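You operate a simulated robot arm through the tools that you are given. There is no shell and no other tool.

You run a simulated two-armed robot. Do the job below in one go: nothing can be reset, and whatever is moved stays where it is left.

Task
Fit the lights panel into its bay.
Fine: free that bay's latch, lift the blanking plate onto the rack, drop the panel in and latch it; the bay's display must say ON.

It is judged by the outcome, as a careful person would: the job done as asked, and still so three seconds after it is handed in. It fails if anything else is knocked over, pushed out of place, dropped, spilled or broken.

Robot
Two 7-joint arms with two-finger parallel grippers on one trunk that stands fixed in place. Base frame: the origin is at the foot of the trunk, x ahead of it, y to its left, z up. Units: mm, degrees, N and s.
The left shoulder is at [71, 156, 1130], the right one opposite. Each reaches about 1231 mm from its shoulder. Payload 3.91 kg a hand.
The tool frame of a hand sits at the grasp point between the pads (the TCP): z along the fingers, y along the line on which they close. The tips reach 30 mm beyond it. The gripper opens to 110 mm. The fingers are 20 mm wide and 10 mm thick; the gripper's body (48 by 112 mm) begins 55 mm behind the TCP.
Orientation is that of the tool frame in the base frame, as [roll, pitch, yaw] about the fixed x, y, z axes, in that order (R = Rz(yaw) Ry(pitch) Rx(roll)). With the fingers straight down and closing along the base's y, the tool's x points along the base's -x, its y along +y and its z along -z.

Tools
- The arms move only by the tool nudge_tool. It takes "left_moves", "right_moves" or both (then of equal length, played together; a hand with none holds still); each is a list of rows, each an object (a shift or turn left out is 0, a gripper value left out holds the last) with "claw": the closure, from 0 (fully open) to 1 (shut); "linear": the shift along the base's x, y, z in units of 40 mm (1.0 is 40 mm), a list of three; "angular": the turn, a rotation vector about the base's x, y, z in units of 6 degrees (1.0 is 6 degrees), a list of three. In form: [{"claw": claw, "linear": [dx, dy, dz], "angular": [rx, ry, rz]}, ...]. A call has 1 to 20 rows; each row shifts and turns the commanded pose from where the row before left it. A call with a number of a shift or a turn outside -1 to 1 is refused whole. Rows are played at 5 a second. More than 50 mm and 8.6 degrees between two rows, or a gripper value outside its range, and nothing of the call is played. Where a pose cannot be reached the arm comes as near as it can. A force on the tool above 40 N (or 10 N above the force at the start of the call, whichever is more), or a blocked arm, ends the call early, and 0.2 s more pass. The fingers move at their own pace (about 108 mm/s each) and stop on an object; they squeeze with about 28 N. The grip force told is the motor's: it shows also when the fingers shut on nothing. Time passes only in rows, and 0.2 s behind the last, so rows that do not move let the fingers close. It gives the time, the measured TCP pose, the force on the tool (base axes), the opening and the grip force at its end, in the units of the frame above (readings bear some noise), with the torque about the TCP (base axes, N m) and any sound that the robot's microphone picked up.
- Cameras (640 x 400 px; columns grow to the right, rows downward): "scene" is now at [133.8, 41.9, 1374.9]; the picture's right is [0.55, -0.83, 0.00], its down [-0.40, -0.27, -0.88] and it looks along [0.73, 0.49, -0.48] (base axes); focal length 366 px, centre (320, 200). "left" rides on the left gripper at [72, -17, -103] in its tool frame; the picture's right is [0.23, 0.97, 0.00], its down [-0.76, 0.18, -0.62] and it looks along [-0.61, 0.14, 0.78] (tool axes); focal length 222 px, centre (320, 200). "right" rides on the right gripper at [72, 17, -103] in its tool frame; the picture's right is [-0.23, 0.97, 0.00], its down [-0.76, -0.18, -0.62] and it looks along [-0.61, -0.14, 0.78] (tool axes); focal length 222 px, centre (320, 200).
- camera(camera): a new picture of that camera. No time passes.
- slide_trunk(by): slides the trunk up (or, below 0, down) by that many mm; the arms and the scene camera ride with it, the base frame stays. It gives what a move gives, with no picture.
- pan_tilt(pan, tilt): turns the head with the scene camera to pan (to the left, within 86 degrees either way) and tilt (down, from -29 to 69), counted from straight ahead of the robot. It gives what a move gives.
- pixel_to_xyz(camera, pixels): there is no depth. For up to 12 entries [column, row, z] of the newest picture of that camera ("zoom" is the newest enlarged one), the place [x, y] in the base frame at which the ray of that pixel passes the height z, good to about 2 mm, but the place of the scene camera against the robot may be out by one fixed shift of up to 18 mm in any direction. No time passes.
- enlarge(camera, box): a new picture of the part [left, top, right, bottom] of that camera's present view, enlarged. No time passes.
- finish_job(): hands the job in; it is judged then, once.

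Open the grippers and draw the arms clear of the work before you hand the job in, unless the task says otherwise.

The tools are called after ">>>" as a command line: name --argument value ..., lists and objects as JSON in quotes. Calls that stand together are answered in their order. nudge_tool: Moves the arms, as the interface text tells. Its arguments: {"type":"object","properties":{"left_moves":{"type":"array"},"right_moves":{"type":"array"}},"required":[]} The other tools are called the same way: slide_trunk (by) moves the trunk up or down; pan_tilt (pan, tilt) turns the head that bears the scene camera; camera (camera) takes a picture; pixel_to_xyz (camera, pixels) gives the place at which the rays of pixels pass given heights; enlarge (camera, box) takes an enlarged picture of a part of a camera's view; finish_job () hands the job in.

At the start:

```text
clock: 0.0
left_tcp_pos: [537.7, 669.3, 1085.8]
left_tool_rot: [-180.0, 0.0, -180.0]
left_force: [0.6, 0.8, 0.1]
left_torque: [-0.02, -0.02, 0.0]
left_opening: 110.2
left_grasp_force: 0.0
right_tcp_pos: [634.4, 91.3, 1163.1]
right_tool_rot: [180.0, 0.0, 180.0]
right_force: [-0.2, -0.3, -0.1]
right_torque: [-0.03, -0.01, 0.0]
right_opening: 110.0
right_grasp_force: 0.0
trunk travel left (down, up): [-575.0, 365.0]
head pan, tilt (commanded): [33.6, 28.7]
```

scene: 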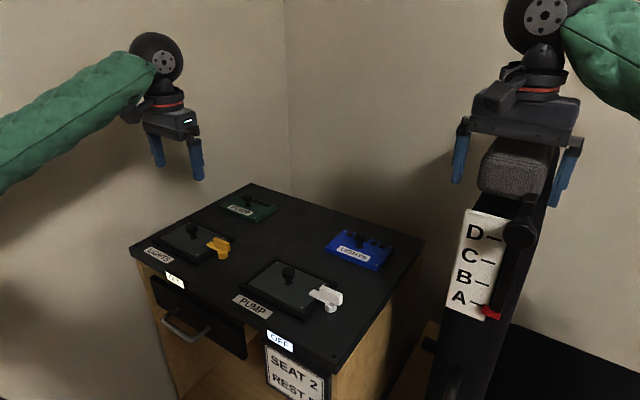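
right: 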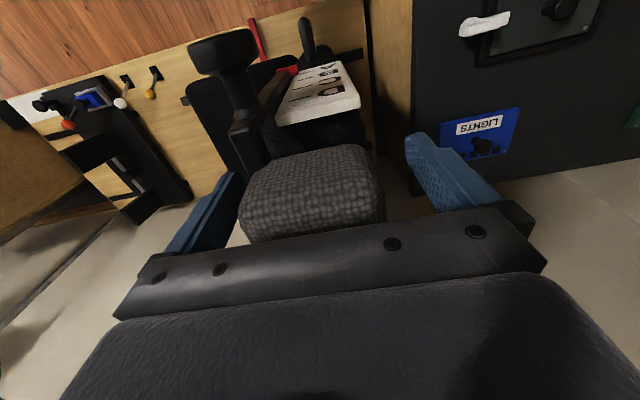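
left: 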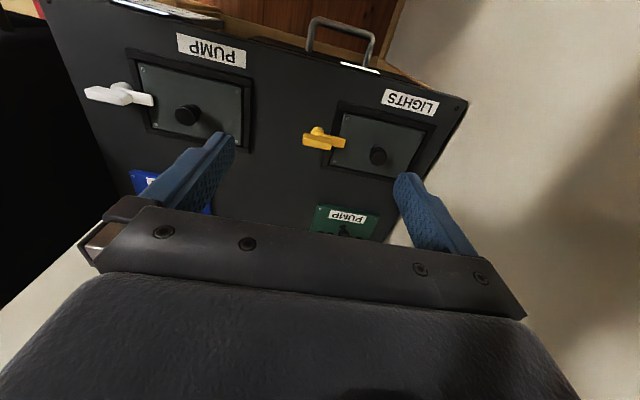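

The scene shows a console with a LIGHTS bay (yellow latch, left, ~(195,243)) and a PUMP bay (white latch), a blue LIGHTS panel at ~(358,250) and a green PUMP panel at ~(248,207). I take enlarged views to see details.

>>> enlarge --camera "scene" --box '[120, 170, 440, 370]'

>>> enlarge --camera "left" --box '[40, 0, 480, 275]'

>>> enlarge --camera "right" --box '[0, 0, 640, 260]'

```text
2.00 times, centred on (280, 270) of scene
```

zoom: 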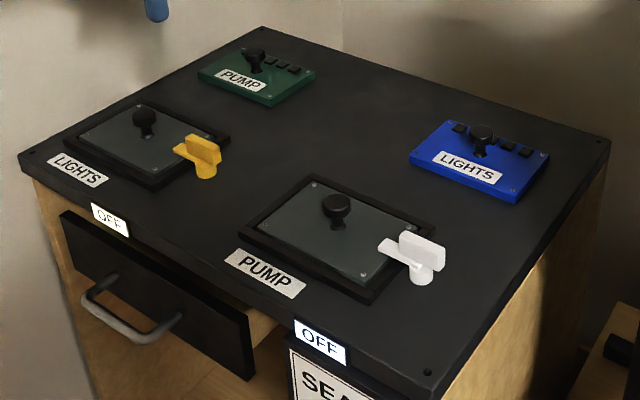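

```text
1.45 times, centred on (260, 138) of left
```

zoom: 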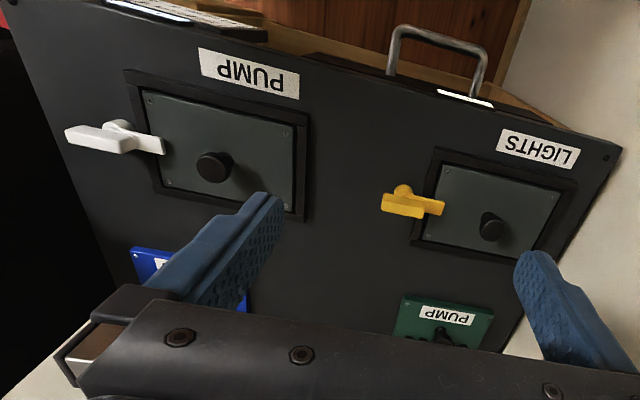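

```text
1.00 times, centred on (320, 130) of right (not enlarged: the box is as wide or as high as the picture)
```

zoom: 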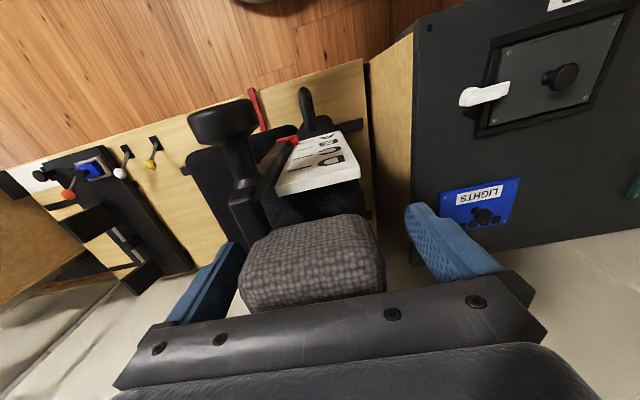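

I need to find the rack; I look around with the head.

>>> pan_tilt --pan 33 --tilt 55

>>> camera --camera "scene"

>>> pan_tilt --pan 80 --tilt 40

>>> camera --camera "scene"

>>> pan_tilt --pan -10 --tilt 35

>>> camera --camera "scene"

>>> pan_tilt --pan -60 --tilt 35

>>> camera --camera "scene"

```text
clock: 0.9
left_tcp_pos: [537.1, 668.9, 1084.8]
left_tool_rot: [180.0, 0.0, -180.0]
left_force: [-0.2, -0.1, -0.6]
left_torque: [0.01, 0.0, 0.02]
left_opening: 110.2
left_grasp_force: 0.1
right_tcp_pos: [634.1, 91.1, 1163.5]
right_tool_rot: [179.9, 0.0, 179.9]
right_force: [-1.0, -0.1, 0.0]
right_torque: [0.0, -0.03, -0.03]
right_opening: 110.0
right_grasp_force: 0.0
trunk travel left (down, up): [-575.0, 365.0]
head pan, tilt (commanded): [33.0, 55.0]
```

```text
taken
```

scene: 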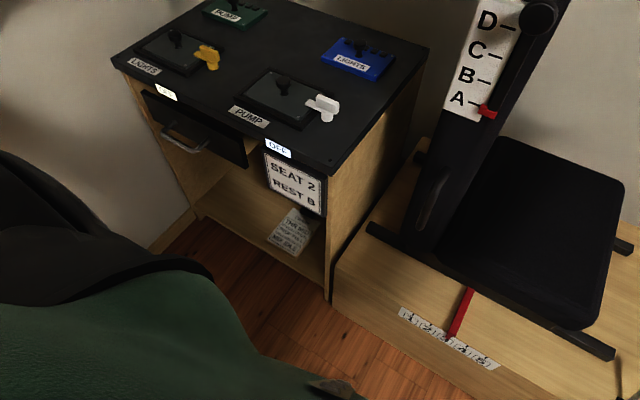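

```text
clock: 2.1
left_tcp_pos: [538.1, 669.4, 1084.7]
left_tool_rot: [180.0, 0.0, 179.9]
left_force: [0.1, -0.3, -1.0]
left_torque: [0.0, -0.02, -0.02]
left_opening: 109.8
left_grasp_force: 0.1
right_tcp_pos: [634.0, 90.9, 1163.6]
right_tool_rot: [-179.9, 0.0, 180.0]
right_force: [0.1, 0.1, 0.4]
right_torque: [0.01, 0.03, -0.03]
right_opening: 110.0
right_grasp_force: 0.1
trunk travel left (down, up): [-575.0, 365.0]
head pan, tilt (commanded): [80.0, 40.0]
```

```text
taken
```

scene: 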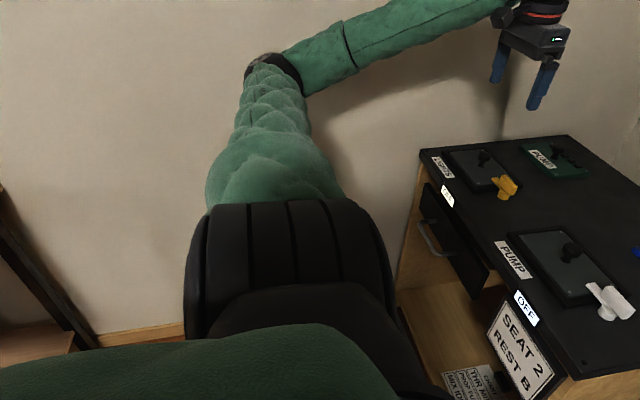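

```text
clock: 3.7
left_tcp_pos: [537.5, 669.4, 1084.4]
left_tool_rot: [180.0, -0.1, -180.0]
left_force: [0.5, 1.4, -0.2]
left_torque: [-0.01, -0.01, 0.0]
left_opening: 110.2
left_grasp_force: 0.0
right_tcp_pos: [634.0, 90.7, 1162.1]
right_tool_rot: [180.0, 0.0, 180.0]
right_force: [0.3, 0.3, 0.5]
right_torque: [0.02, 0.0, -0.02]
right_opening: 110.0
right_grasp_force: 0.1
trunk travel left (down, up): [-575.0, 365.0]
head pan, tilt (commanded): [-10.0, 35.0]
```

```text
taken
```

scene: 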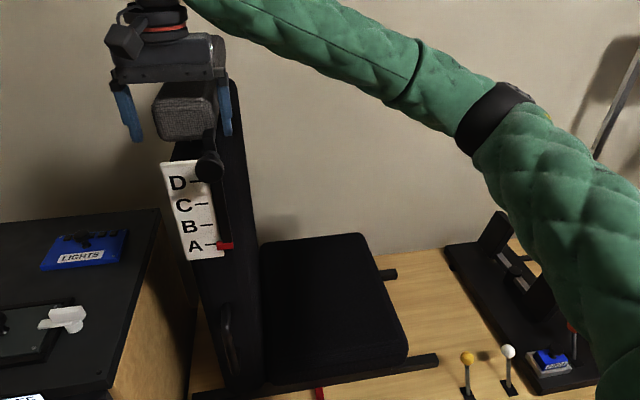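

```text
clock: 4.9
left_tcp_pos: [536.8, 669.3, 1084.6]
left_tool_rot: [180.0, 0.0, -180.0]
left_force: [0.1, 0.1, 0.4]
left_torque: [0.01, -0.03, 0.0]
left_opening: 110.0
left_grasp_force: 0.1
right_tcp_pos: [633.3, 90.7, 1163.2]
right_tool_rot: [-180.0, 0.0, -180.0]
right_force: [-0.5, -0.3, -0.7]
right_torque: [-0.02, -0.02, -0.01]
right_opening: 110.2
right_grasp_force: 0.0
trunk travel left (down, up): [-575.0, 365.0]
head pan, tilt (commanded): [-60.0, 35.0]
```

```text
taken
```

scene: 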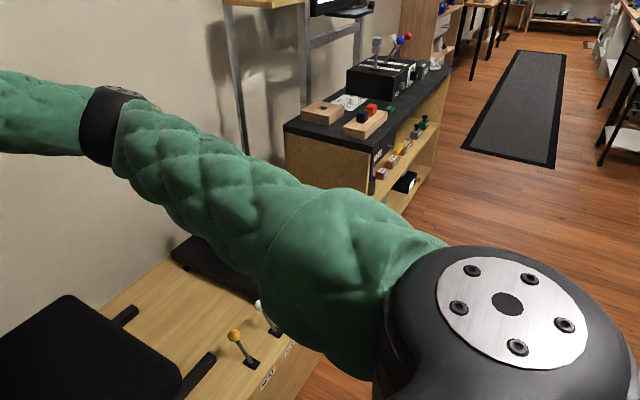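

No rack seen yet; I look back at the console's lower shelf with the note and around the console.

>>> pan_tilt --pan 40 --tilt 60

>>> camera --camera "scene"

>>> enlarge --camera "scene" --box '[160, 120, 320, 220]'

>>> enlarge --camera "scene" --box '[160, 60, 320, 160]'

```text
clock: 6.7
left_tcp_pos: [536.6, 670.0, 1084.7]
left_tool_rot: [180.0, 0.0, 179.9]
left_force: [-0.1, 0.8, -0.1]
left_torque: [0.01, 0.01, -0.04]
left_opening: 110.0
left_grasp_force: 0.1
right_tcp_pos: [634.6, 91.2, 1162.9]
right_tool_rot: [-179.9, -0.1, -179.9]
right_force: [0.1, -0.3, 0.2]
right_torque: [0.06, 0.0, 0.03]
right_opening: 110.1
right_grasp_force: 0.0
trunk travel left (down, up): [-575.0, 365.0]
head pan, tilt (commanded): [40.0, 60.0]
```

```text
taken
```

scene: 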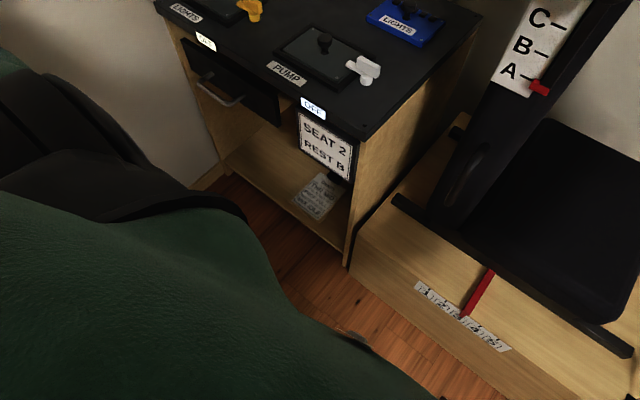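

```text
4.00 times, centred on (240, 170) of scene
```

zoom: 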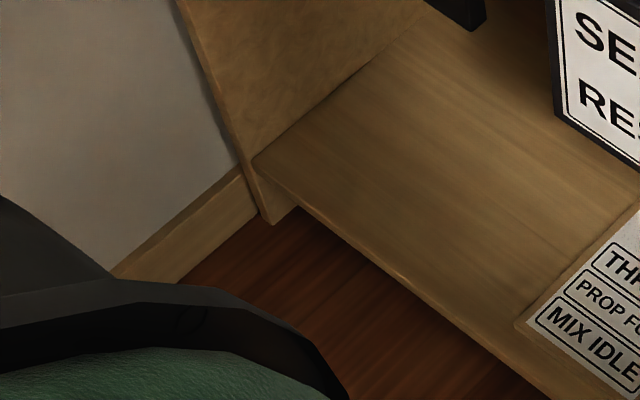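

```text
4.00 times, centred on (240, 110) of scene
```

zoom: 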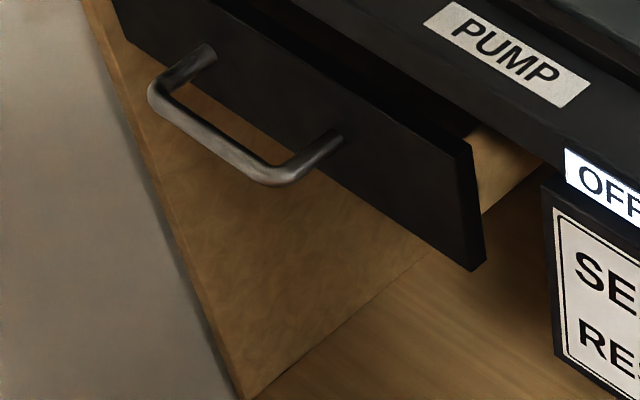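

No rack on the lower shelf. I look at the area right of the seat and further away.

>>> pan_tilt --pan -30 --tilt 50

>>> camera --camera "scene"

>>> pan_tilt --pan -25 --tilt 15

>>> camera --camera "scene"

>>> pan_tilt --pan -80 --tilt 25

>>> camera --camera "scene"

>>> pan_tilt --pan 84 --tilt 15

>>> camera --camera "scene"

>>> pan_tilt --pan 35 --tilt 5

>>> camera --camera "scene"

```text
clock: 8.1
left_tcp_pos: [537.5, 670.2, 1084.7]
left_tool_rot: [-180.0, -0.1, 179.9]
left_force: [-0.1, 0.5, 0.9]
left_torque: [-0.02, -0.01, 0.0]
left_opening: 109.9
left_grasp_force: 0.1
right_tcp_pos: [634.9, 90.4, 1163.1]
right_tool_rot: [180.0, 0.2, 180.0]
right_force: [0.8, 0.0, 0.7]
right_torque: [-0.01, 0.0, 0.01]
right_opening: 109.8
right_grasp_force: 0.1
trunk travel left (down, up): [-575.0, 365.0]
head pan, tilt (commanded): [-30.0, 50.0]
```

```text
taken
```

scene: 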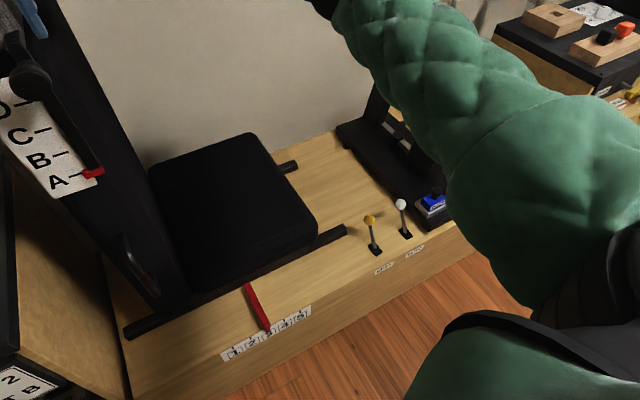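

```text
clock: 9.1
left_tcp_pos: [537.1, 669.8, 1084.0]
left_tool_rot: [180.0, -0.1, 179.9]
left_force: [-0.2, -0.7, -0.1]
left_torque: [0.02, -0.03, -0.01]
left_opening: 110.1
left_grasp_force: 0.0
right_tcp_pos: [634.4, 91.4, 1164.4]
right_tool_rot: [180.0, 0.1, -180.0]
right_force: [-0.9, 1.1, -0.1]
right_torque: [-0.02, 0.02, 0.02]
right_opening: 110.1
right_grasp_force: 0.0
trunk travel left (down, up): [-575.0, 365.0]
head pan, tilt (commanded): [-25.0, 15.0]
```

```text
taken
```

scene: 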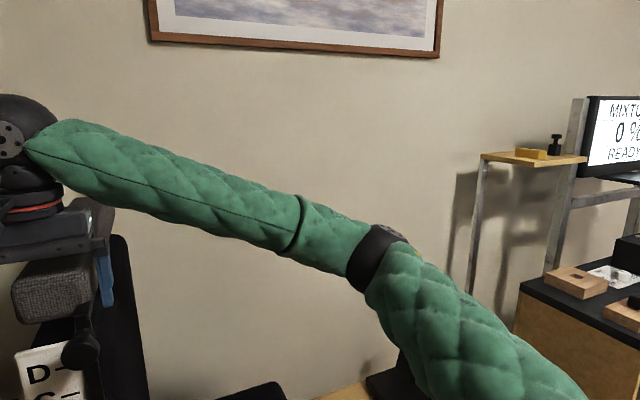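

```text
clock: 10.3
left_tcp_pos: [535.9, 669.2, 1084.6]
left_tool_rot: [180.0, 0.0, 180.0]
left_force: [0.0, -0.1, 0.4]
left_torque: [0.0, -0.01, -0.04]
left_opening: 109.9
left_grasp_force: 0.1
right_tcp_pos: [633.4, 91.8, 1162.8]
right_tool_rot: [-180.0, 0.0, -180.0]
right_force: [-1.0, -0.1, -0.3]
right_torque: [0.0, 0.0, 0.06]
right_opening: 110.0
right_grasp_force: 0.0
trunk travel left (down, up): [-575.0, 365.0]
head pan, tilt (commanded): [-80.0, 25.0]
```

```text
taken
```

scene: 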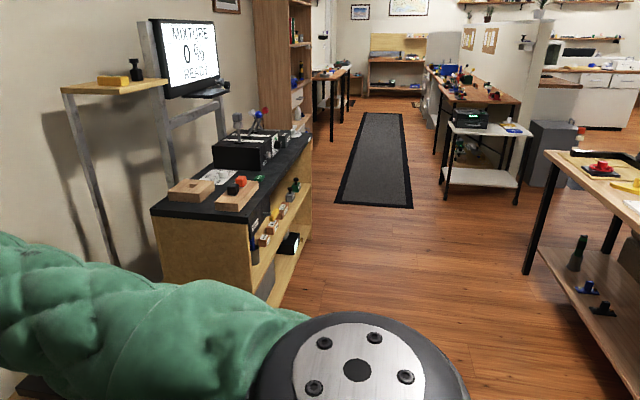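

```text
clock: 12.8
left_tcp_pos: [538.2, 670.2, 1084.2]
left_tool_rot: [180.0, 0.0, -180.0]
left_force: [-0.3, 0.2, 0.4]
left_torque: [0.0, 0.0, 0.0]
left_opening: 109.9
left_grasp_force: 0.1
right_tcp_pos: [634.1, 91.2, 1162.9]
right_tool_rot: [179.9, 0.1, -180.0]
right_force: [-0.3, -1.0, 0.6]
right_torque: [-0.01, 0.0, 0.03]
right_opening: 110.0
right_grasp_force: 0.0
trunk travel left (down, up): [-575.0, 365.0]
head pan, tilt (commanded): [84.0, 15.0]
```

```text
taken
```

scene: 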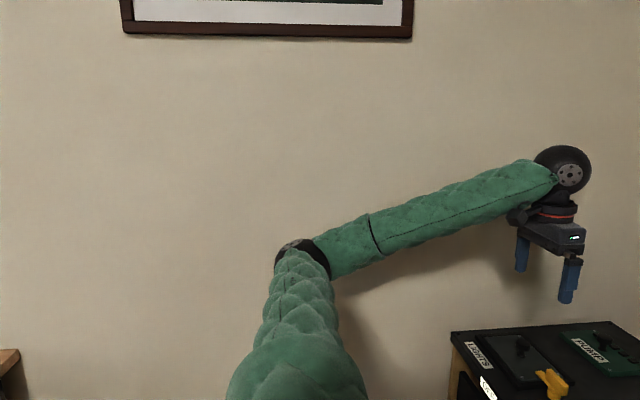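

```text
clock: 14.0
left_tcp_pos: [537.5, 668.9, 1084.6]
left_tool_rot: [-179.9, -0.1, 180.0]
left_force: [0.0, -0.4, 0.6]
left_torque: [-0.01, 0.04, 0.0]
left_opening: 110.0
left_grasp_force: 0.0
right_tcp_pos: [633.0, 90.3, 1163.2]
right_tool_rot: [-180.0, 0.1, -180.0]
right_force: [0.4, 0.5, -0.1]
right_torque: [-0.02, 0.02, -0.02]
right_opening: 109.9
right_grasp_force: 0.1
trunk travel left (down, up): [-575.0, 365.0]
head pan, tilt (commanded): [35.0, 5.0]
```

```text
taken
```

scene: 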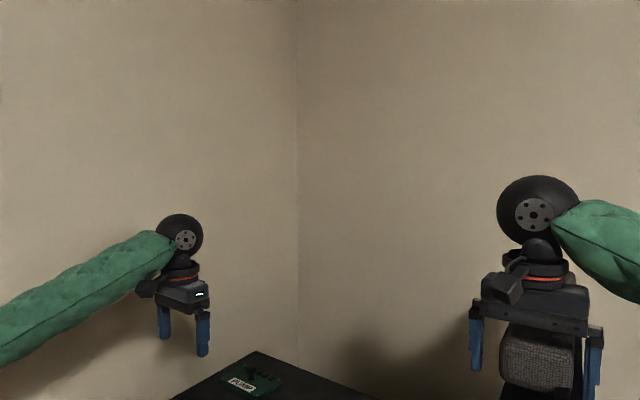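

No separate rack exists anywhere in view; the console itself (with bays and spare panels lying on its top) is the rack. I point the head at the console to measure.

>>> pan_tilt --pan 40 --tilt 38

>>> camera --camera "scene"

>>> enlarge --camera "scene" --box '[180, 90, 340, 190]'

>>> enlarge --camera "scene" --box '[340, 100, 500, 200]'

```text
clock: 15.0
left_tcp_pos: [537.0, 669.1, 1084.0]
left_tool_rot: [180.0, 0.0, 180.0]
left_force: [-0.6, -0.1, 0.2]
left_torque: [-0.03, -0.02, -0.02]
left_opening: 110.0
left_grasp_force: 0.1
right_tcp_pos: [635.2, 91.2, 1164.0]
right_tool_rot: [179.9, 0.0, -179.9]
right_force: [0.0, 0.2, -0.1]
right_torque: [0.01, 0.02, -0.02]
right_opening: 109.9
right_grasp_force: 0.1
trunk travel left (down, up): [-575.0, 365.0]
head pan, tilt (commanded): [40.0, 38.0]
```

```text
taken
```

scene: 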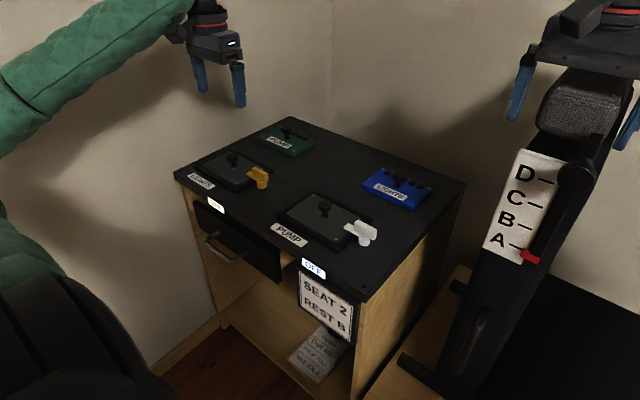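

```text
4.00 times, centred on (260, 140) of scene
```

zoom: 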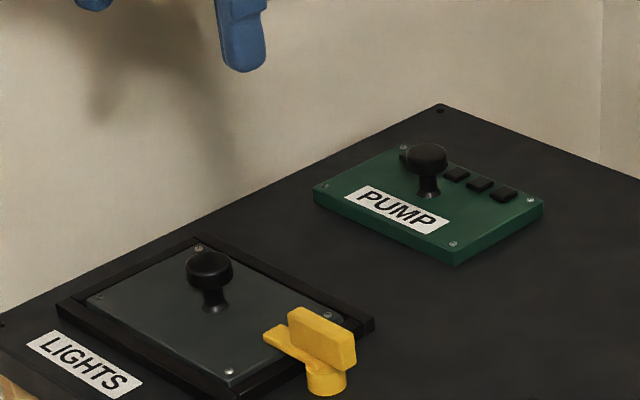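

```text
4.00 times, centred on (420, 150) of scene
```

zoom: 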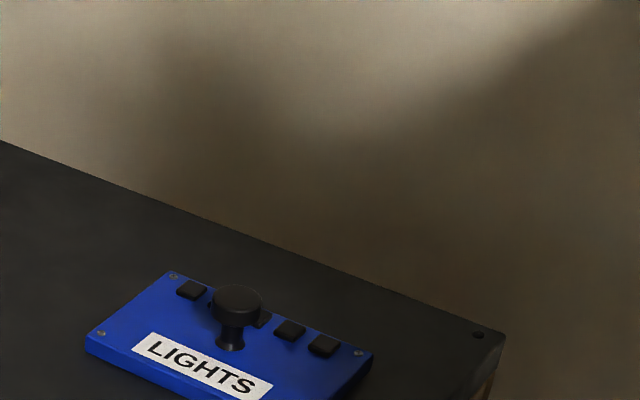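

I take a fresh left-hand picture so I can triangulate heights between the scene and left cameras.

>>> camera --camera "left"

>>> pixel_to_xyz --camera "scene" --pixels '[[289, 117, 700], [289, 117, 800], [289, 117, 900], [174, 170, 700], [174, 170, 800], [174, 170, 900], [365, 301, 700], [365, 301, 800], [465, 182, 700], [465, 182, 800], [323, 206, 800], [233, 155, 800]]'

>>> pixel_to_xyz --camera "left" --pixels '[[468, 103, 700], [468, 103, 800], [468, 103, 900], [187, 115, 700], [187, 115, 800], [187, 115, 900], [378, 155, 700], [378, 155, 800], [378, 155, 900]]'

```text
taken
```

left: 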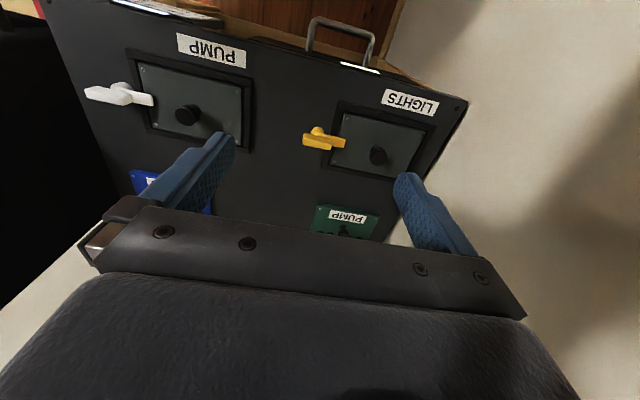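

```text
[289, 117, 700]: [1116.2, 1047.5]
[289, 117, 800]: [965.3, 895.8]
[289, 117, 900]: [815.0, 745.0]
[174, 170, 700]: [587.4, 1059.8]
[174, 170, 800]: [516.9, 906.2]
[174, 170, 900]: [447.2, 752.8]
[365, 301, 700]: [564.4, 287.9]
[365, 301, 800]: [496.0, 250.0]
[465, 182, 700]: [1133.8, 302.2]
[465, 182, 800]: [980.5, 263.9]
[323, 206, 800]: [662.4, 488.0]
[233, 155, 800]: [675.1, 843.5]
```

```text
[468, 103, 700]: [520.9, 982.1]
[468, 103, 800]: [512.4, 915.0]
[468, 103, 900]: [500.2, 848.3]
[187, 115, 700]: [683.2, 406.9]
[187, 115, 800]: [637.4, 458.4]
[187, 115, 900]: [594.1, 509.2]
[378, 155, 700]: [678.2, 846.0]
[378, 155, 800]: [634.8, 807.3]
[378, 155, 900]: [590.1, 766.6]
```

The console top seems at z≈790–800 (both cameras agree near the left-front corner). I move the left hand lower and toward the LIGHTS bay to triangulate more precisely.

>>> nudge_tool --left_moves '[{"linear": [-0.4, 0.6, -0.7]}, {"linear": [-0.4, 0.6, -0.7]}, {"linear": [-0.2, 0.6, -0.7]}, {}]'

>>> camera --camera "left"

```text
clock: 16.0
left_tcp_pos: [497.1, 741.8, 1001.0]
left_tool_rot: [179.9, 0.0, -180.0]
left_force: [0.0, 0.3, -0.3]
left_torque: [0.0, 0.0, 0.06]
left_opening: 110.1
left_grasp_force: 0.1
right_tcp_pos: [634.1, 90.3, 1163.0]
right_tool_rot: [179.9, 0.1, 180.0]
right_force: [0.0, 0.5, -0.3]
right_torque: [0.01, -0.02, -0.02]
right_opening: 110.2
right_grasp_force: 0.1
trunk travel left (down, up): [-575.0, 365.0]
head pan, tilt (commanded): [40.0, 38.0]
```

```text
taken
```

left: 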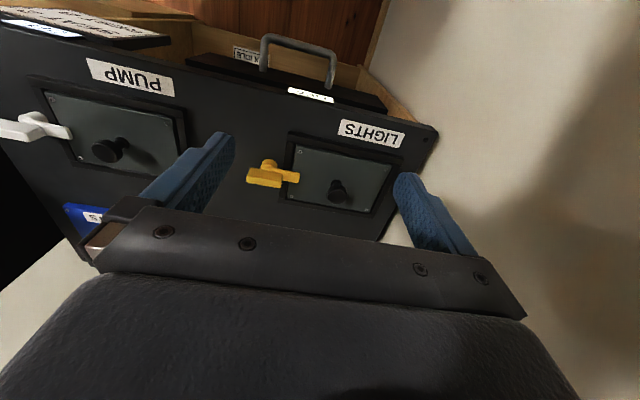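

A label is visible inside the drawer near (245,52); I enlarge it and the bay.

>>> enlarge --camera "left" --box '[180, 10, 420, 160]'

>>> enlarge --camera "left" --box '[240, 100, 432, 220]'

```text
2.67 times, centred on (300, 85) of left
```

zoom: 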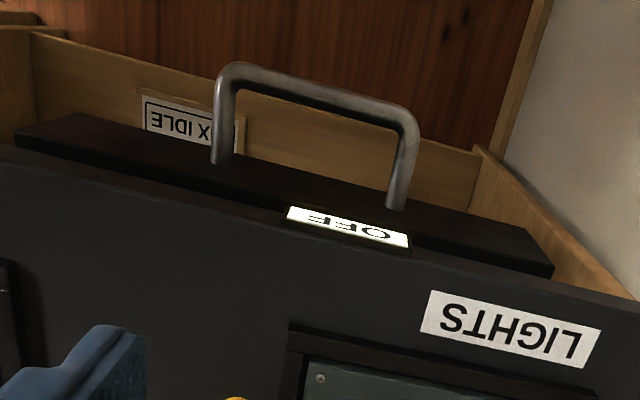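

```text
3.33 times, centred on (336, 160) of left
```

zoom: 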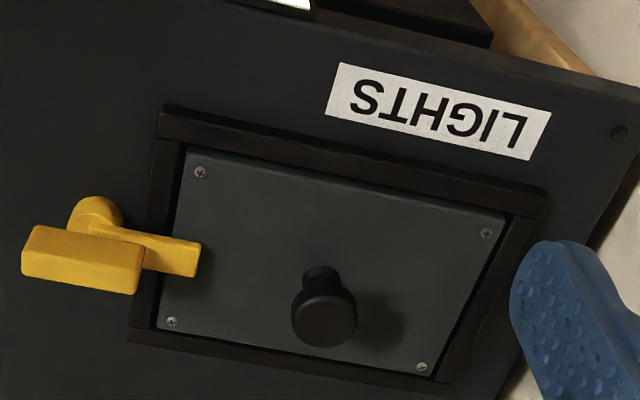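

I compute rays of the plate screws (pixels (300,151.6), (385.8,169.6), (291.6,196.6), (366.3,210.1)) and the console corner at several heights.

>>> pixel_to_xyz --camera "left" --pixels '[[438, 130, 790], [438, 130, 810], [300, 151.6, 790], [300, 151.6, 810], [385.8, 169.6, 790], [385.8, 169.6, 810], [291.6, 196.6, 790], [291.6, 196.6, 810], [366.3, 210.1, 790], [366.3, 210.1, 810], [107, 150, 840], [340, 194, 840]]'

```text
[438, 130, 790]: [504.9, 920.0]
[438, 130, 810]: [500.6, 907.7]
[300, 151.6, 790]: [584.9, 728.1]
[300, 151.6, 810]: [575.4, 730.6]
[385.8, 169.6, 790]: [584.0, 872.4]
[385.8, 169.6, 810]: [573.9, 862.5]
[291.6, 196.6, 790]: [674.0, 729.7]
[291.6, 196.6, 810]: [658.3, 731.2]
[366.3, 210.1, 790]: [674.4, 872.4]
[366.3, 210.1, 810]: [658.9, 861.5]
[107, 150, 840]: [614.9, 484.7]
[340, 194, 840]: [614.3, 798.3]
```

I take a third view from a lower, more backward position for a better baseline.

>>> nudge_tool --left_moves '[{"linear": [-0.7, 0.5, -0.5]}, {"linear": [-0.7, 0.5, -0.5]}, {"linear": [-0.7, 0.0, -0.5]}, {}]'

>>> camera --camera "left"

>>> enlarge --camera "left" --box '[160, 80, 480, 280]'

```text
clock: 17.0
left_tcp_pos: [411.7, 784.4, 940.8]
left_tool_rot: [180.0, -0.1, -180.0]
left_force: [0.4, -0.7, -0.5]
left_torque: [-0.03, 0.01, -0.02]
left_opening: 110.1
left_grasp_force: 0.0
right_tcp_pos: [634.8, 90.9, 1162.4]
right_tool_rot: [179.9, -0.1, 180.0]
right_force: [0.2, 0.2, 0.2]
right_torque: [-0.01, 0.03, 0.0]
right_opening: 109.8
right_grasp_force: 0.0
trunk travel left (down, up): [-575.0, 365.0]
head pan, tilt (commanded): [40.0, 38.0]
```

```text
taken
```

left: 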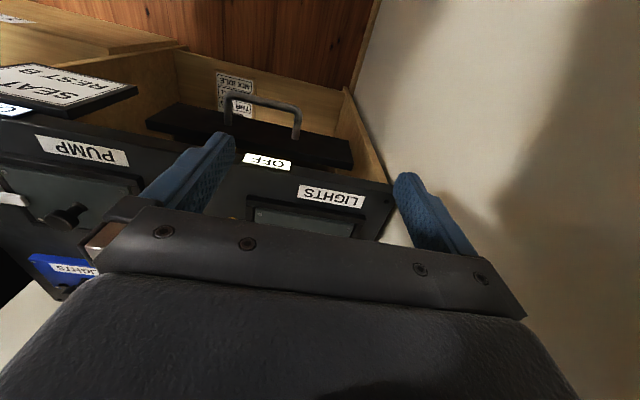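

```text
2.00 times, centred on (320, 180) of left
```

zoom: 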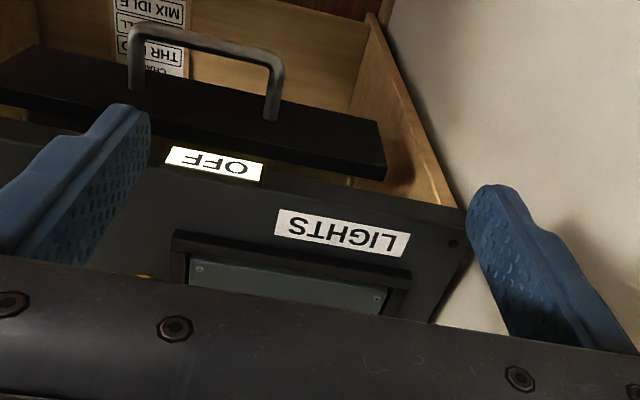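

I get the rays of the front screws (260,213.5), (348.5,228.5) and the LIGHTS label's front corners to triangulate with the previous view.

>>> pixel_to_xyz --camera "left" --pixels '[[260, 213.5, 770], [260, 213.5, 790], [260, 213.5, 810], [348.5, 228.5, 770], [348.5, 228.5, 790], [348.5, 228.5, 810], [300.5, 184.5, 770], [300.5, 184.5, 790], [300.5, 184.5, 810], [365.5, 196.5, 770], [365.5, 196.5, 790], [365.5, 196.5, 810]]'

```text
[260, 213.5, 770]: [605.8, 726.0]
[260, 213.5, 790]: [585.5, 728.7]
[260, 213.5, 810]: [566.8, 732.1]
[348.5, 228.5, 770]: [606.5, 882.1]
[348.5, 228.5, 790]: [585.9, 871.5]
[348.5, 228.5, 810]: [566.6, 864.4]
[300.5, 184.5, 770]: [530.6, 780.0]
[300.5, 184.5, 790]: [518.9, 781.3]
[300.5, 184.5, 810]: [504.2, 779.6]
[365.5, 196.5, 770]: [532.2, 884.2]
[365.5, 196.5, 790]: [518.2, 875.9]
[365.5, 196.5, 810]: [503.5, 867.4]
```

The plate's screws sit at z≈790, x 585–674, y 728–872, so the plate centre is about (629.5, 800). Now I move the left hand to view the yellow latch from close above.

>>> nudge_tool --left_moves '[{"linear": [0.8, -0.4, 0.3]}, {"linear": [0.8, -0.5, 0.3]}, {"linear": [0.8, -0.5, 0]}, {"linear": [0.8, -0.5, 0]}, {"linear": [0.6, -0.4, 0]}, {}]'

>>> camera --camera "left"

>>> enlarge --camera "left" --box '[200, 80, 424, 220]'

```text
clock: 18.4
left_tcp_pos: [564.3, 688.4, 966.3]
left_tool_rot: [-179.9, -0.1, 180.0]
left_force: [0.7, -0.4, 0.1]
left_torque: [0.02, -0.01, -0.01]
left_opening: 110.0
left_grasp_force: 0.0
right_tcp_pos: [632.8, 92.0, 1161.9]
right_tool_rot: [-180.0, 0.0, -180.0]
right_force: [-0.4, 0.4, 0.1]
right_torque: [-0.01, -0.03, -0.03]
right_opening: 110.2
right_grasp_force: 0.0
trunk travel left (down, up): [-575.0, 365.0]
head pan, tilt (commanded): [40.0, 38.0]
```

```text
taken
```

left: 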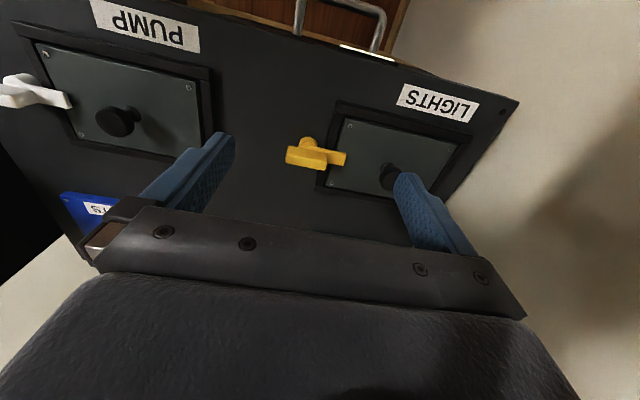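

```text
2.86 times, centred on (312, 150) of left
```

zoom: 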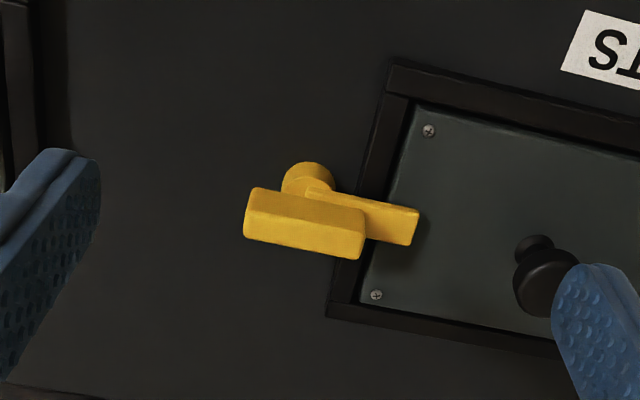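

The fin of the yellow latch is centred over its post (fin at ~(306,160), post base at ~(307,143)). I compute rays for post, bar tip, fin ends, and label corners.

>>> pixel_to_xyz --camera "left" --pixels '[[307.5, 137, 780], [307.5, 137, 790], [306.4, 163.3, 800], [306.4, 163.3, 820], [306.4, 163.3, 840], [345, 158, 800], [286, 160, 820], [327, 165, 820], [404, 83, 770], [404, 83, 790], [480, 104, 770], [480, 104, 790]]'

>>> enlarge --camera "left" --box '[270, 120, 366, 180]'

>>> enlarge --camera "scene" --box '[215, 140, 295, 190]'

```text
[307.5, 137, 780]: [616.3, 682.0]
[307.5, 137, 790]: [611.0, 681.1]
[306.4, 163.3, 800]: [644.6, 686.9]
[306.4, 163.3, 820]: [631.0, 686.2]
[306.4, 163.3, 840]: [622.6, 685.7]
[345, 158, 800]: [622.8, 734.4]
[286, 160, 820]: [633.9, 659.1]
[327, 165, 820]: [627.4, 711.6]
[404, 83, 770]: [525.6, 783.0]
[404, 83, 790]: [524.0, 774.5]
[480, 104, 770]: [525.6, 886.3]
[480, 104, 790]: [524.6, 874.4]
```

```text
6.67 times, centred on (318, 150) of left
```

zoom: 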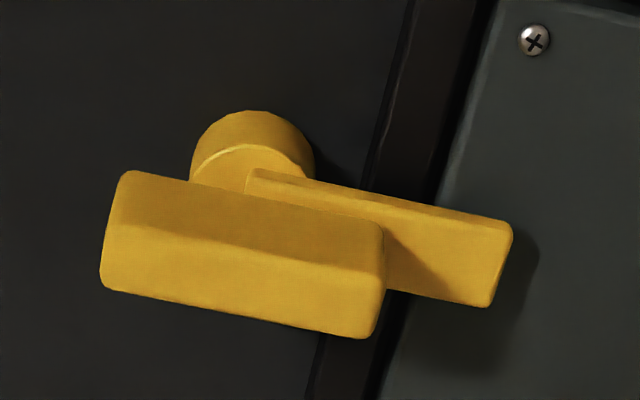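

```text
8.00 times, centred on (255, 165) of scene
```

zoom: 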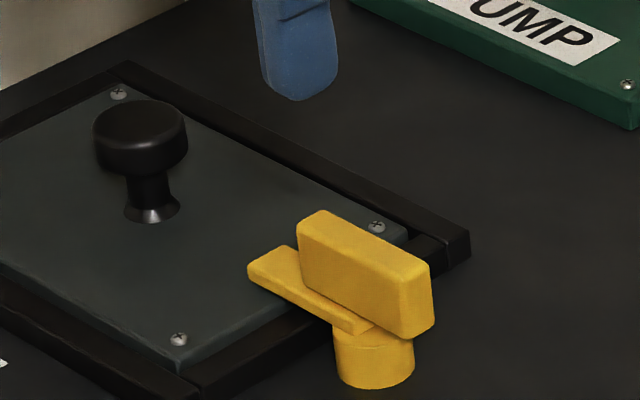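

Geometry so far: console surface z≈780, plate top ≈790, latch pivot ≈(629.5, 686), fin top ≈825. I next survey the free console area and the blue panel by moving the left hand over there.

>>> nudge_tool --left_moves '[{"linear": [0.7, -0.9, 0.2]}, {"linear": [0.8, -0.9, 0.2]}, {"linear": [0.8, -0.9, 0]}, {"linear": [0.8, -0.9, 0]}, {"linear": [0.8, -0.8, 0]}, {"linear": [0.8, -0.8, 0]}, {"linear": [0.6, -0.8, 0]}, {}]'

>>> camera --camera "left"

>>> camera --camera "scene"

```text
clock: 20.2
left_tcp_pos: [777.7, 449.9, 980.6]
left_tool_rot: [-179.9, 0.0, -179.9]
left_force: [0.3, -0.3, -0.3]
left_torque: [-0.04, 0.0, 0.0]
left_opening: 110.0
left_grasp_force: 0.1
right_tcp_pos: [634.1, 91.5, 1162.8]
right_tool_rot: [-180.0, 0.0, 179.9]
right_force: [0.3, 0.1, 0.6]
right_torque: [-0.01, 0.0, -0.01]
right_opening: 109.7
right_grasp_force: 0.0
trunk travel left (down, up): [-575.0, 365.0]
head pan, tilt (commanded): [40.0, 38.0]
```

```text
taken
```

left: 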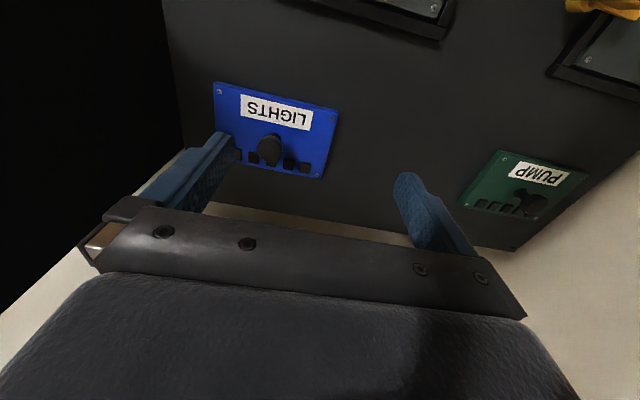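

```text
taken
```

scene: 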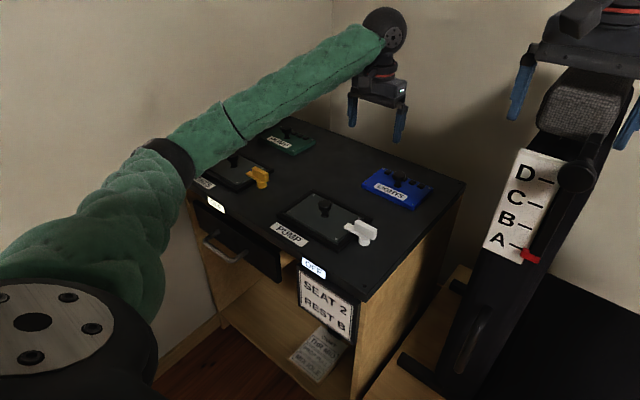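

>>> enlarge --camera "left" --box '[200, 70, 360, 170]'

>>> enlarge --camera "left" --box '[440, 130, 600, 230]'

>>> pixel_to_xyz --camera "left" --pixels '[[215, 82, 790], [339, 111, 790], [321, 178, 790], [218, 92, 795], [334, 117, 795], [270, 138, 795], [268, 147, 820], [497, 151, 790], [588, 173, 790], [551, 221, 790], [512, 250, 780], [270, 155, 795]]'

```text
4.00 times, centred on (280, 120) of left
```

zoom: 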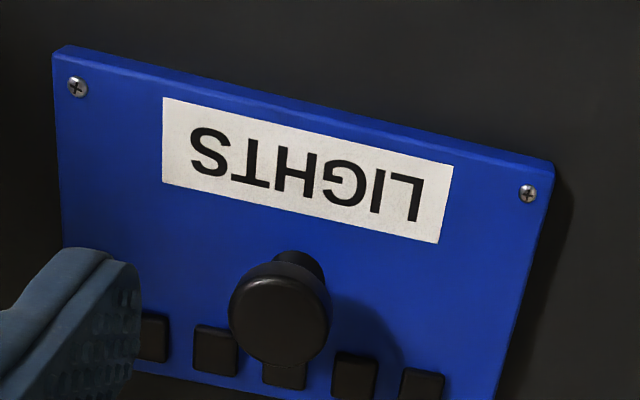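

```text
4.00 times, centred on (520, 180) of left
```

zoom: 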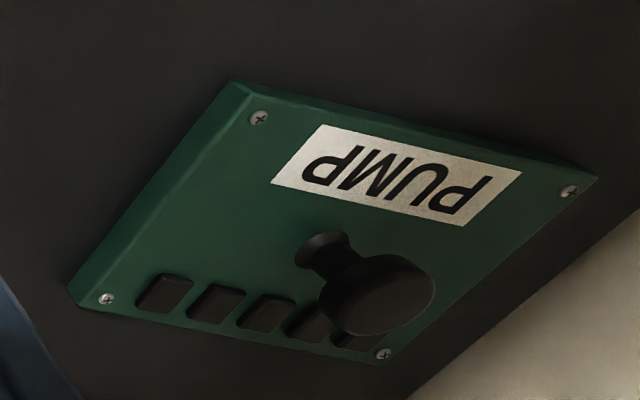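

```text
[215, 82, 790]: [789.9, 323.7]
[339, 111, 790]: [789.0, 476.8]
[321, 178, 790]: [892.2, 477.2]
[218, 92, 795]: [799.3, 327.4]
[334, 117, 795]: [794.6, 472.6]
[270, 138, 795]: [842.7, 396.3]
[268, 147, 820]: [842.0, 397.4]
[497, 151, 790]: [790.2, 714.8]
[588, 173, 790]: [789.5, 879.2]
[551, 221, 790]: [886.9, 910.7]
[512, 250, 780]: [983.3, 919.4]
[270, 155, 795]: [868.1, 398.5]
```

The blue panel is axis-aligned, centred near (841, 399), knob at its centre; free console space between blue (y≤477) and green (y≥715) around (840, 596). Now I move the left hand above the latch while turning the hand +90° about z so its fingers close along x across the fin.

>>> nudge_tool --left_moves '[{"linear": [-0.247, 0.393, -0.034], "angular": [0, 0, 1]}, {"linear": [-0.247, 0.393, -0.034], "angular": [0, 0, 1]}, {"linear": [-0.247, 0.393, -0.034], "angular": [0, 0, 1]}, {"linear": [-0.247, 0.393, -0.034], "angular": [0, 0, 1]}, {"linear": [-0.247, 0.393, -0.034], "angular": [0, 0, 1]}, {"linear": [-0.247, 0.393, -0.034], "angular": [0, 0, 1]}, {"linear": [-0.247, 0.393, -0.034], "angular": [0, 0, 1]}, {"linear": [-0.247, 0.393, -0.034], "angular": [0, 0, 1]}, {"linear": [-0.247, 0.393, -0.034], "angular": [0, 0, 1]}, {"linear": [-0.247, 0.393, -0.034], "angular": [0, 0, 1]}, {"linear": [-0.247, 0.393, -0.034], "angular": [0, 0, 1]}, {"linear": [-0.247, 0.393, -0.034], "angular": [0, 0, 1]}, {"linear": [-0.247, 0.393, -0.034], "angular": [0, 0, 1]}, {"linear": [-0.247, 0.393, -0.034], "angular": [0, 0, 1]}, {"linear": [-0.247, 0.393, -0.034], "angular": [0, 0, 1]}, {}]'

>>> camera --camera "left"

>>> camera --camera "scene"

```text
clock: 23.6
left_tcp_pos: [630.1, 686.5, 959.0]
left_tool_rot: [180.0, 0.1, -90.0]
left_force: [-0.3, -0.1, -0.8]
left_torque: [0.01, -0.03, -0.01]
left_opening: 110.1
left_grasp_force: 0.0
right_tcp_pos: [634.1, 90.5, 1161.5]
right_tool_rot: [180.0, -0.1, 180.0]
right_force: [0.6, 0.7, 1.1]
right_torque: [-0.01, 0.02, 0.0]
right_opening: 110.1
right_grasp_force: 0.0
trunk travel left (down, up): [-575.0, 365.0]
head pan, tilt (commanded): [40.0, 38.0]
```

```text
taken
```

left: 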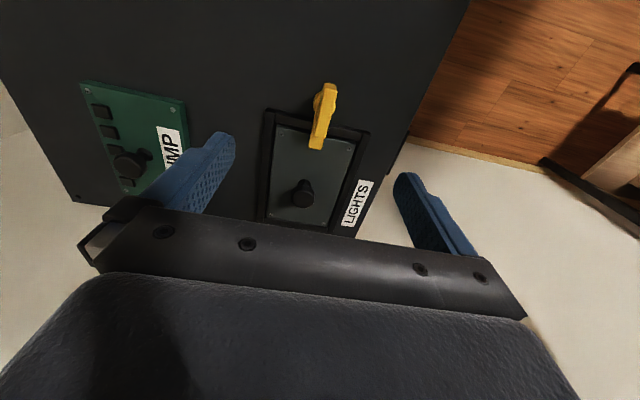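

```text
taken
```

scene: 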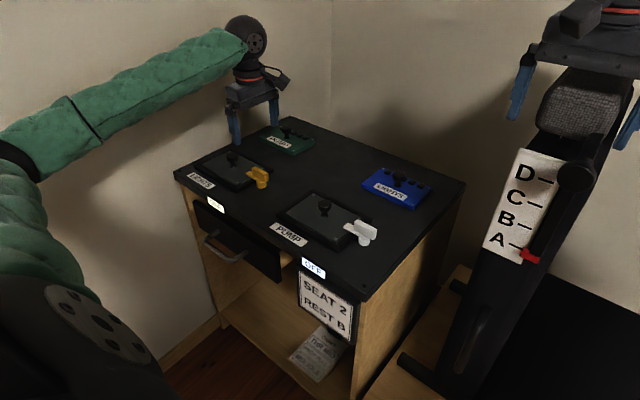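

The hand is over the latch at yaw −90 as wanted. I enlarge the left view of the latch for triangulation.

>>> enlarge --camera "left" --box '[264, 70, 392, 150]'

>>> enlarge --camera "left" --box '[240, 80, 400, 240]'

```text
5.00 times, centred on (328, 110) of left
```

zoom: 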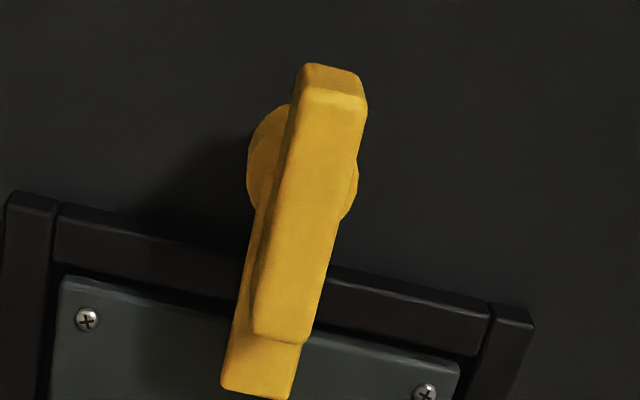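

```text
2.50 times, centred on (320, 160) of left
```

zoom: 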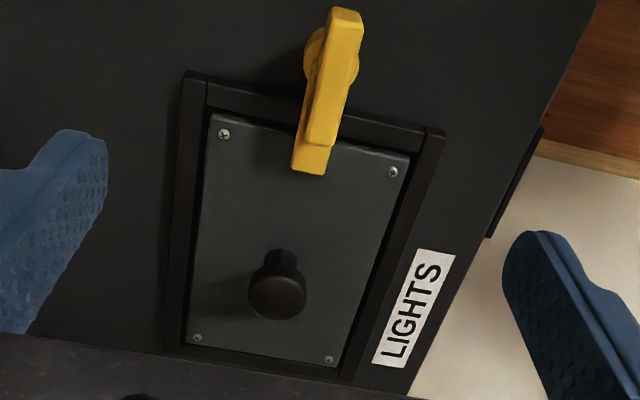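

I compute the fin top (325.6,113), post, plate screws and knob rays from this rotated view.

>>> pixel_to_xyz --camera "left" --pixels '[[325.6, 113, 815], [325.6, 113, 825], [325.6, 113, 835], [331, 89, 825], [320.2, 137.2, 825], [281.2, 133.6, 790], [348.8, 148.8, 790], [270.8, 215.6, 790], [323.2, 223.6, 790], [302.8, 196, 820], [302.8, 196, 830], [304.4, 184.8, 790]]'

```text
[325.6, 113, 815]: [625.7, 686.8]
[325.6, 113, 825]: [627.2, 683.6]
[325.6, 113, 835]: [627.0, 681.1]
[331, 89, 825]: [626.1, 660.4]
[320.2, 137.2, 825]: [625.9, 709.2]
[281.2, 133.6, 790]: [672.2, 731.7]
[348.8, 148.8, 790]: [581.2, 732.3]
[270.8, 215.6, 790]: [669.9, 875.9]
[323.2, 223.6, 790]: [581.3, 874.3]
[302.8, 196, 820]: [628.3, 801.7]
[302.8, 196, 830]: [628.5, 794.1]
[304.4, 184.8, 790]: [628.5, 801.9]
```

Consistent estimates: plate top z≈794, plate centre (626.5, 800), latch pivot (627, 685), fin top ≈828, fin ~15 mm thick along y. I lower the open hand around the fin to TCP z≈838 (tips 808).

>>> nudge_tool --left_moves '[{"linear": [-0.02, -0.01, -0.76], "claw": 0.3}, {"linear": [-0.02, -0.01, -0.76]}, {"linear": [-0.02, -0.01, -0.76]}, {"linear": [-0.02, -0.01, -0.74]}, {}]'

>>> camera --camera "left"

>>> enlarge --camera "scene" --box '[180, 100, 340, 200]'

```text
clock: 24.8
left_tcp_pos: [624.4, 683.3, 837.1]
left_tool_rot: [-179.9, -0.1, -90.0]
left_force: [-0.3, 0.2, 0.1]
left_torque: [-0.04, 0.02, 0.02]
left_opening: 77.0
left_grasp_force: 0.1
right_tcp_pos: [634.0, 91.5, 1162.7]
right_tool_rot: [180.0, 0.1, 180.0]
right_force: [-0.4, 0.0, -0.8]
right_torque: [0.01, -0.01, -0.04]
right_opening: 110.0
right_grasp_force: 0.0
trunk travel left (down, up): [-575.0, 365.0]
head pan, tilt (commanded): [40.0, 38.0]
```

```text
taken
```

left: 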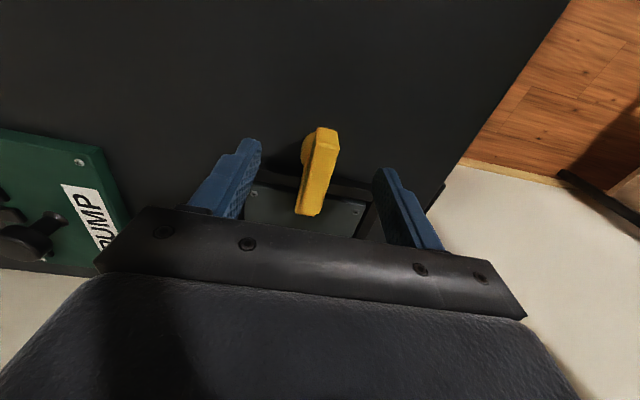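

```text
4.00 times, centred on (260, 150) of scene
```

zoom: 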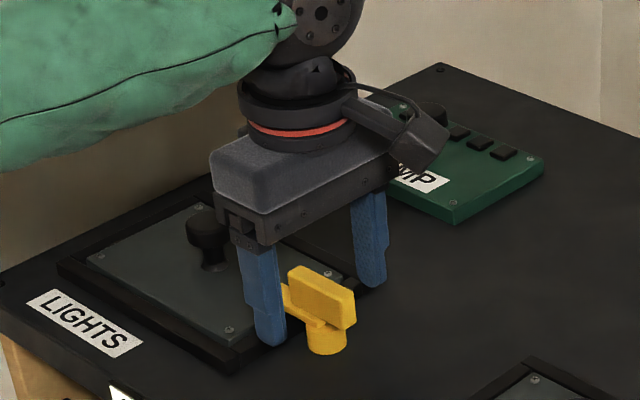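

The fin (320,295 in zoom) sits between the two fingers. I close the gripper on it.

>>> nudge_tool --left_moves '[{"claw": 1.0}, {}, {}, {}]'

>>> camera --camera "left"

```text
clock: 25.8
left_tcp_pos: [624.7, 683.3, 837.8]
left_tool_rot: [-179.9, -0.1, -89.9]
left_force: [8.5, 3.3, 0.0]
left_torque: [0.1, -0.23, -0.02]
left_opening: 13.6
left_grasp_force: 44.6
right_tcp_pos: [634.3, 90.6, 1162.4]
right_tool_rot: [180.0, -0.1, 179.9]
right_force: [0.5, -0.2, 0.6]
right_torque: [0.0, -0.01, 0.01]
right_opening: 109.9
right_grasp_force: 0.1
trunk travel left (down, up): [-575.0, 365.0]
head pan, tilt (commanded): [40.0, 38.0]
```

```text
taken
```

left: 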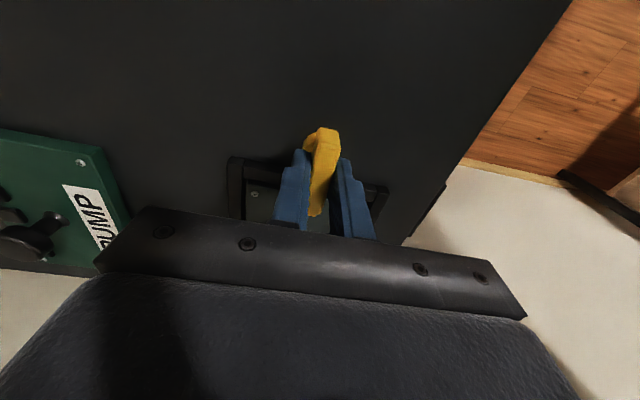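

Gripped at 13.6 mm with +8.5 N in x, so I shift 2 mm in +x and then try a small clockwise turn (−6°, then −6°) to feel for resistance.

>>> nudge_tool --left_moves '[{"linear": [0.05, 0, 0]}, {"angular": [0, 0, -0.7]}, {"angular": [0, 0, -0.7]}, {}]'

>>> camera --camera "left"

```text
clock: 26.8
left_tcp_pos: [625.1, 683.6, 836.9]
left_tool_rot: [179.9, -0.1, -98.5]
left_force: [-30.3, -7.6, -12.8]
left_torque: [1.09, 0.02, 0.02]
left_opening: 13.5
left_grasp_force: 45.9
right_tcp_pos: [632.4, 91.3, 1162.8]
right_tool_rot: [-180.0, 0.0, 179.9]
right_force: [-0.6, 0.7, -0.7]
right_torque: [-0.02, 0.01, 0.03]
right_opening: 110.2
right_grasp_force: 0.1
trunk travel left (down, up): [-575.0, 365.0]
head pan, tilt (commanded): [40.0, 38.0]
```

```text
taken
```

left: 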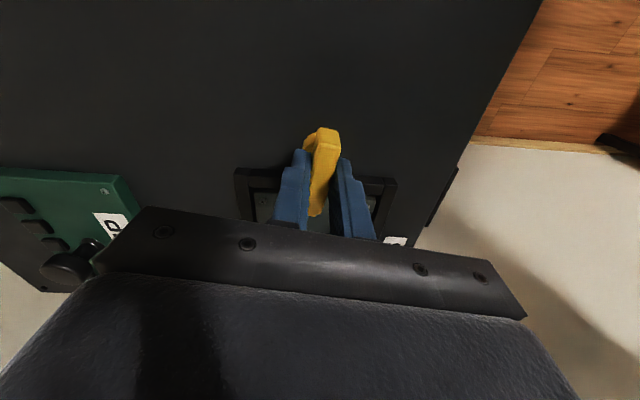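

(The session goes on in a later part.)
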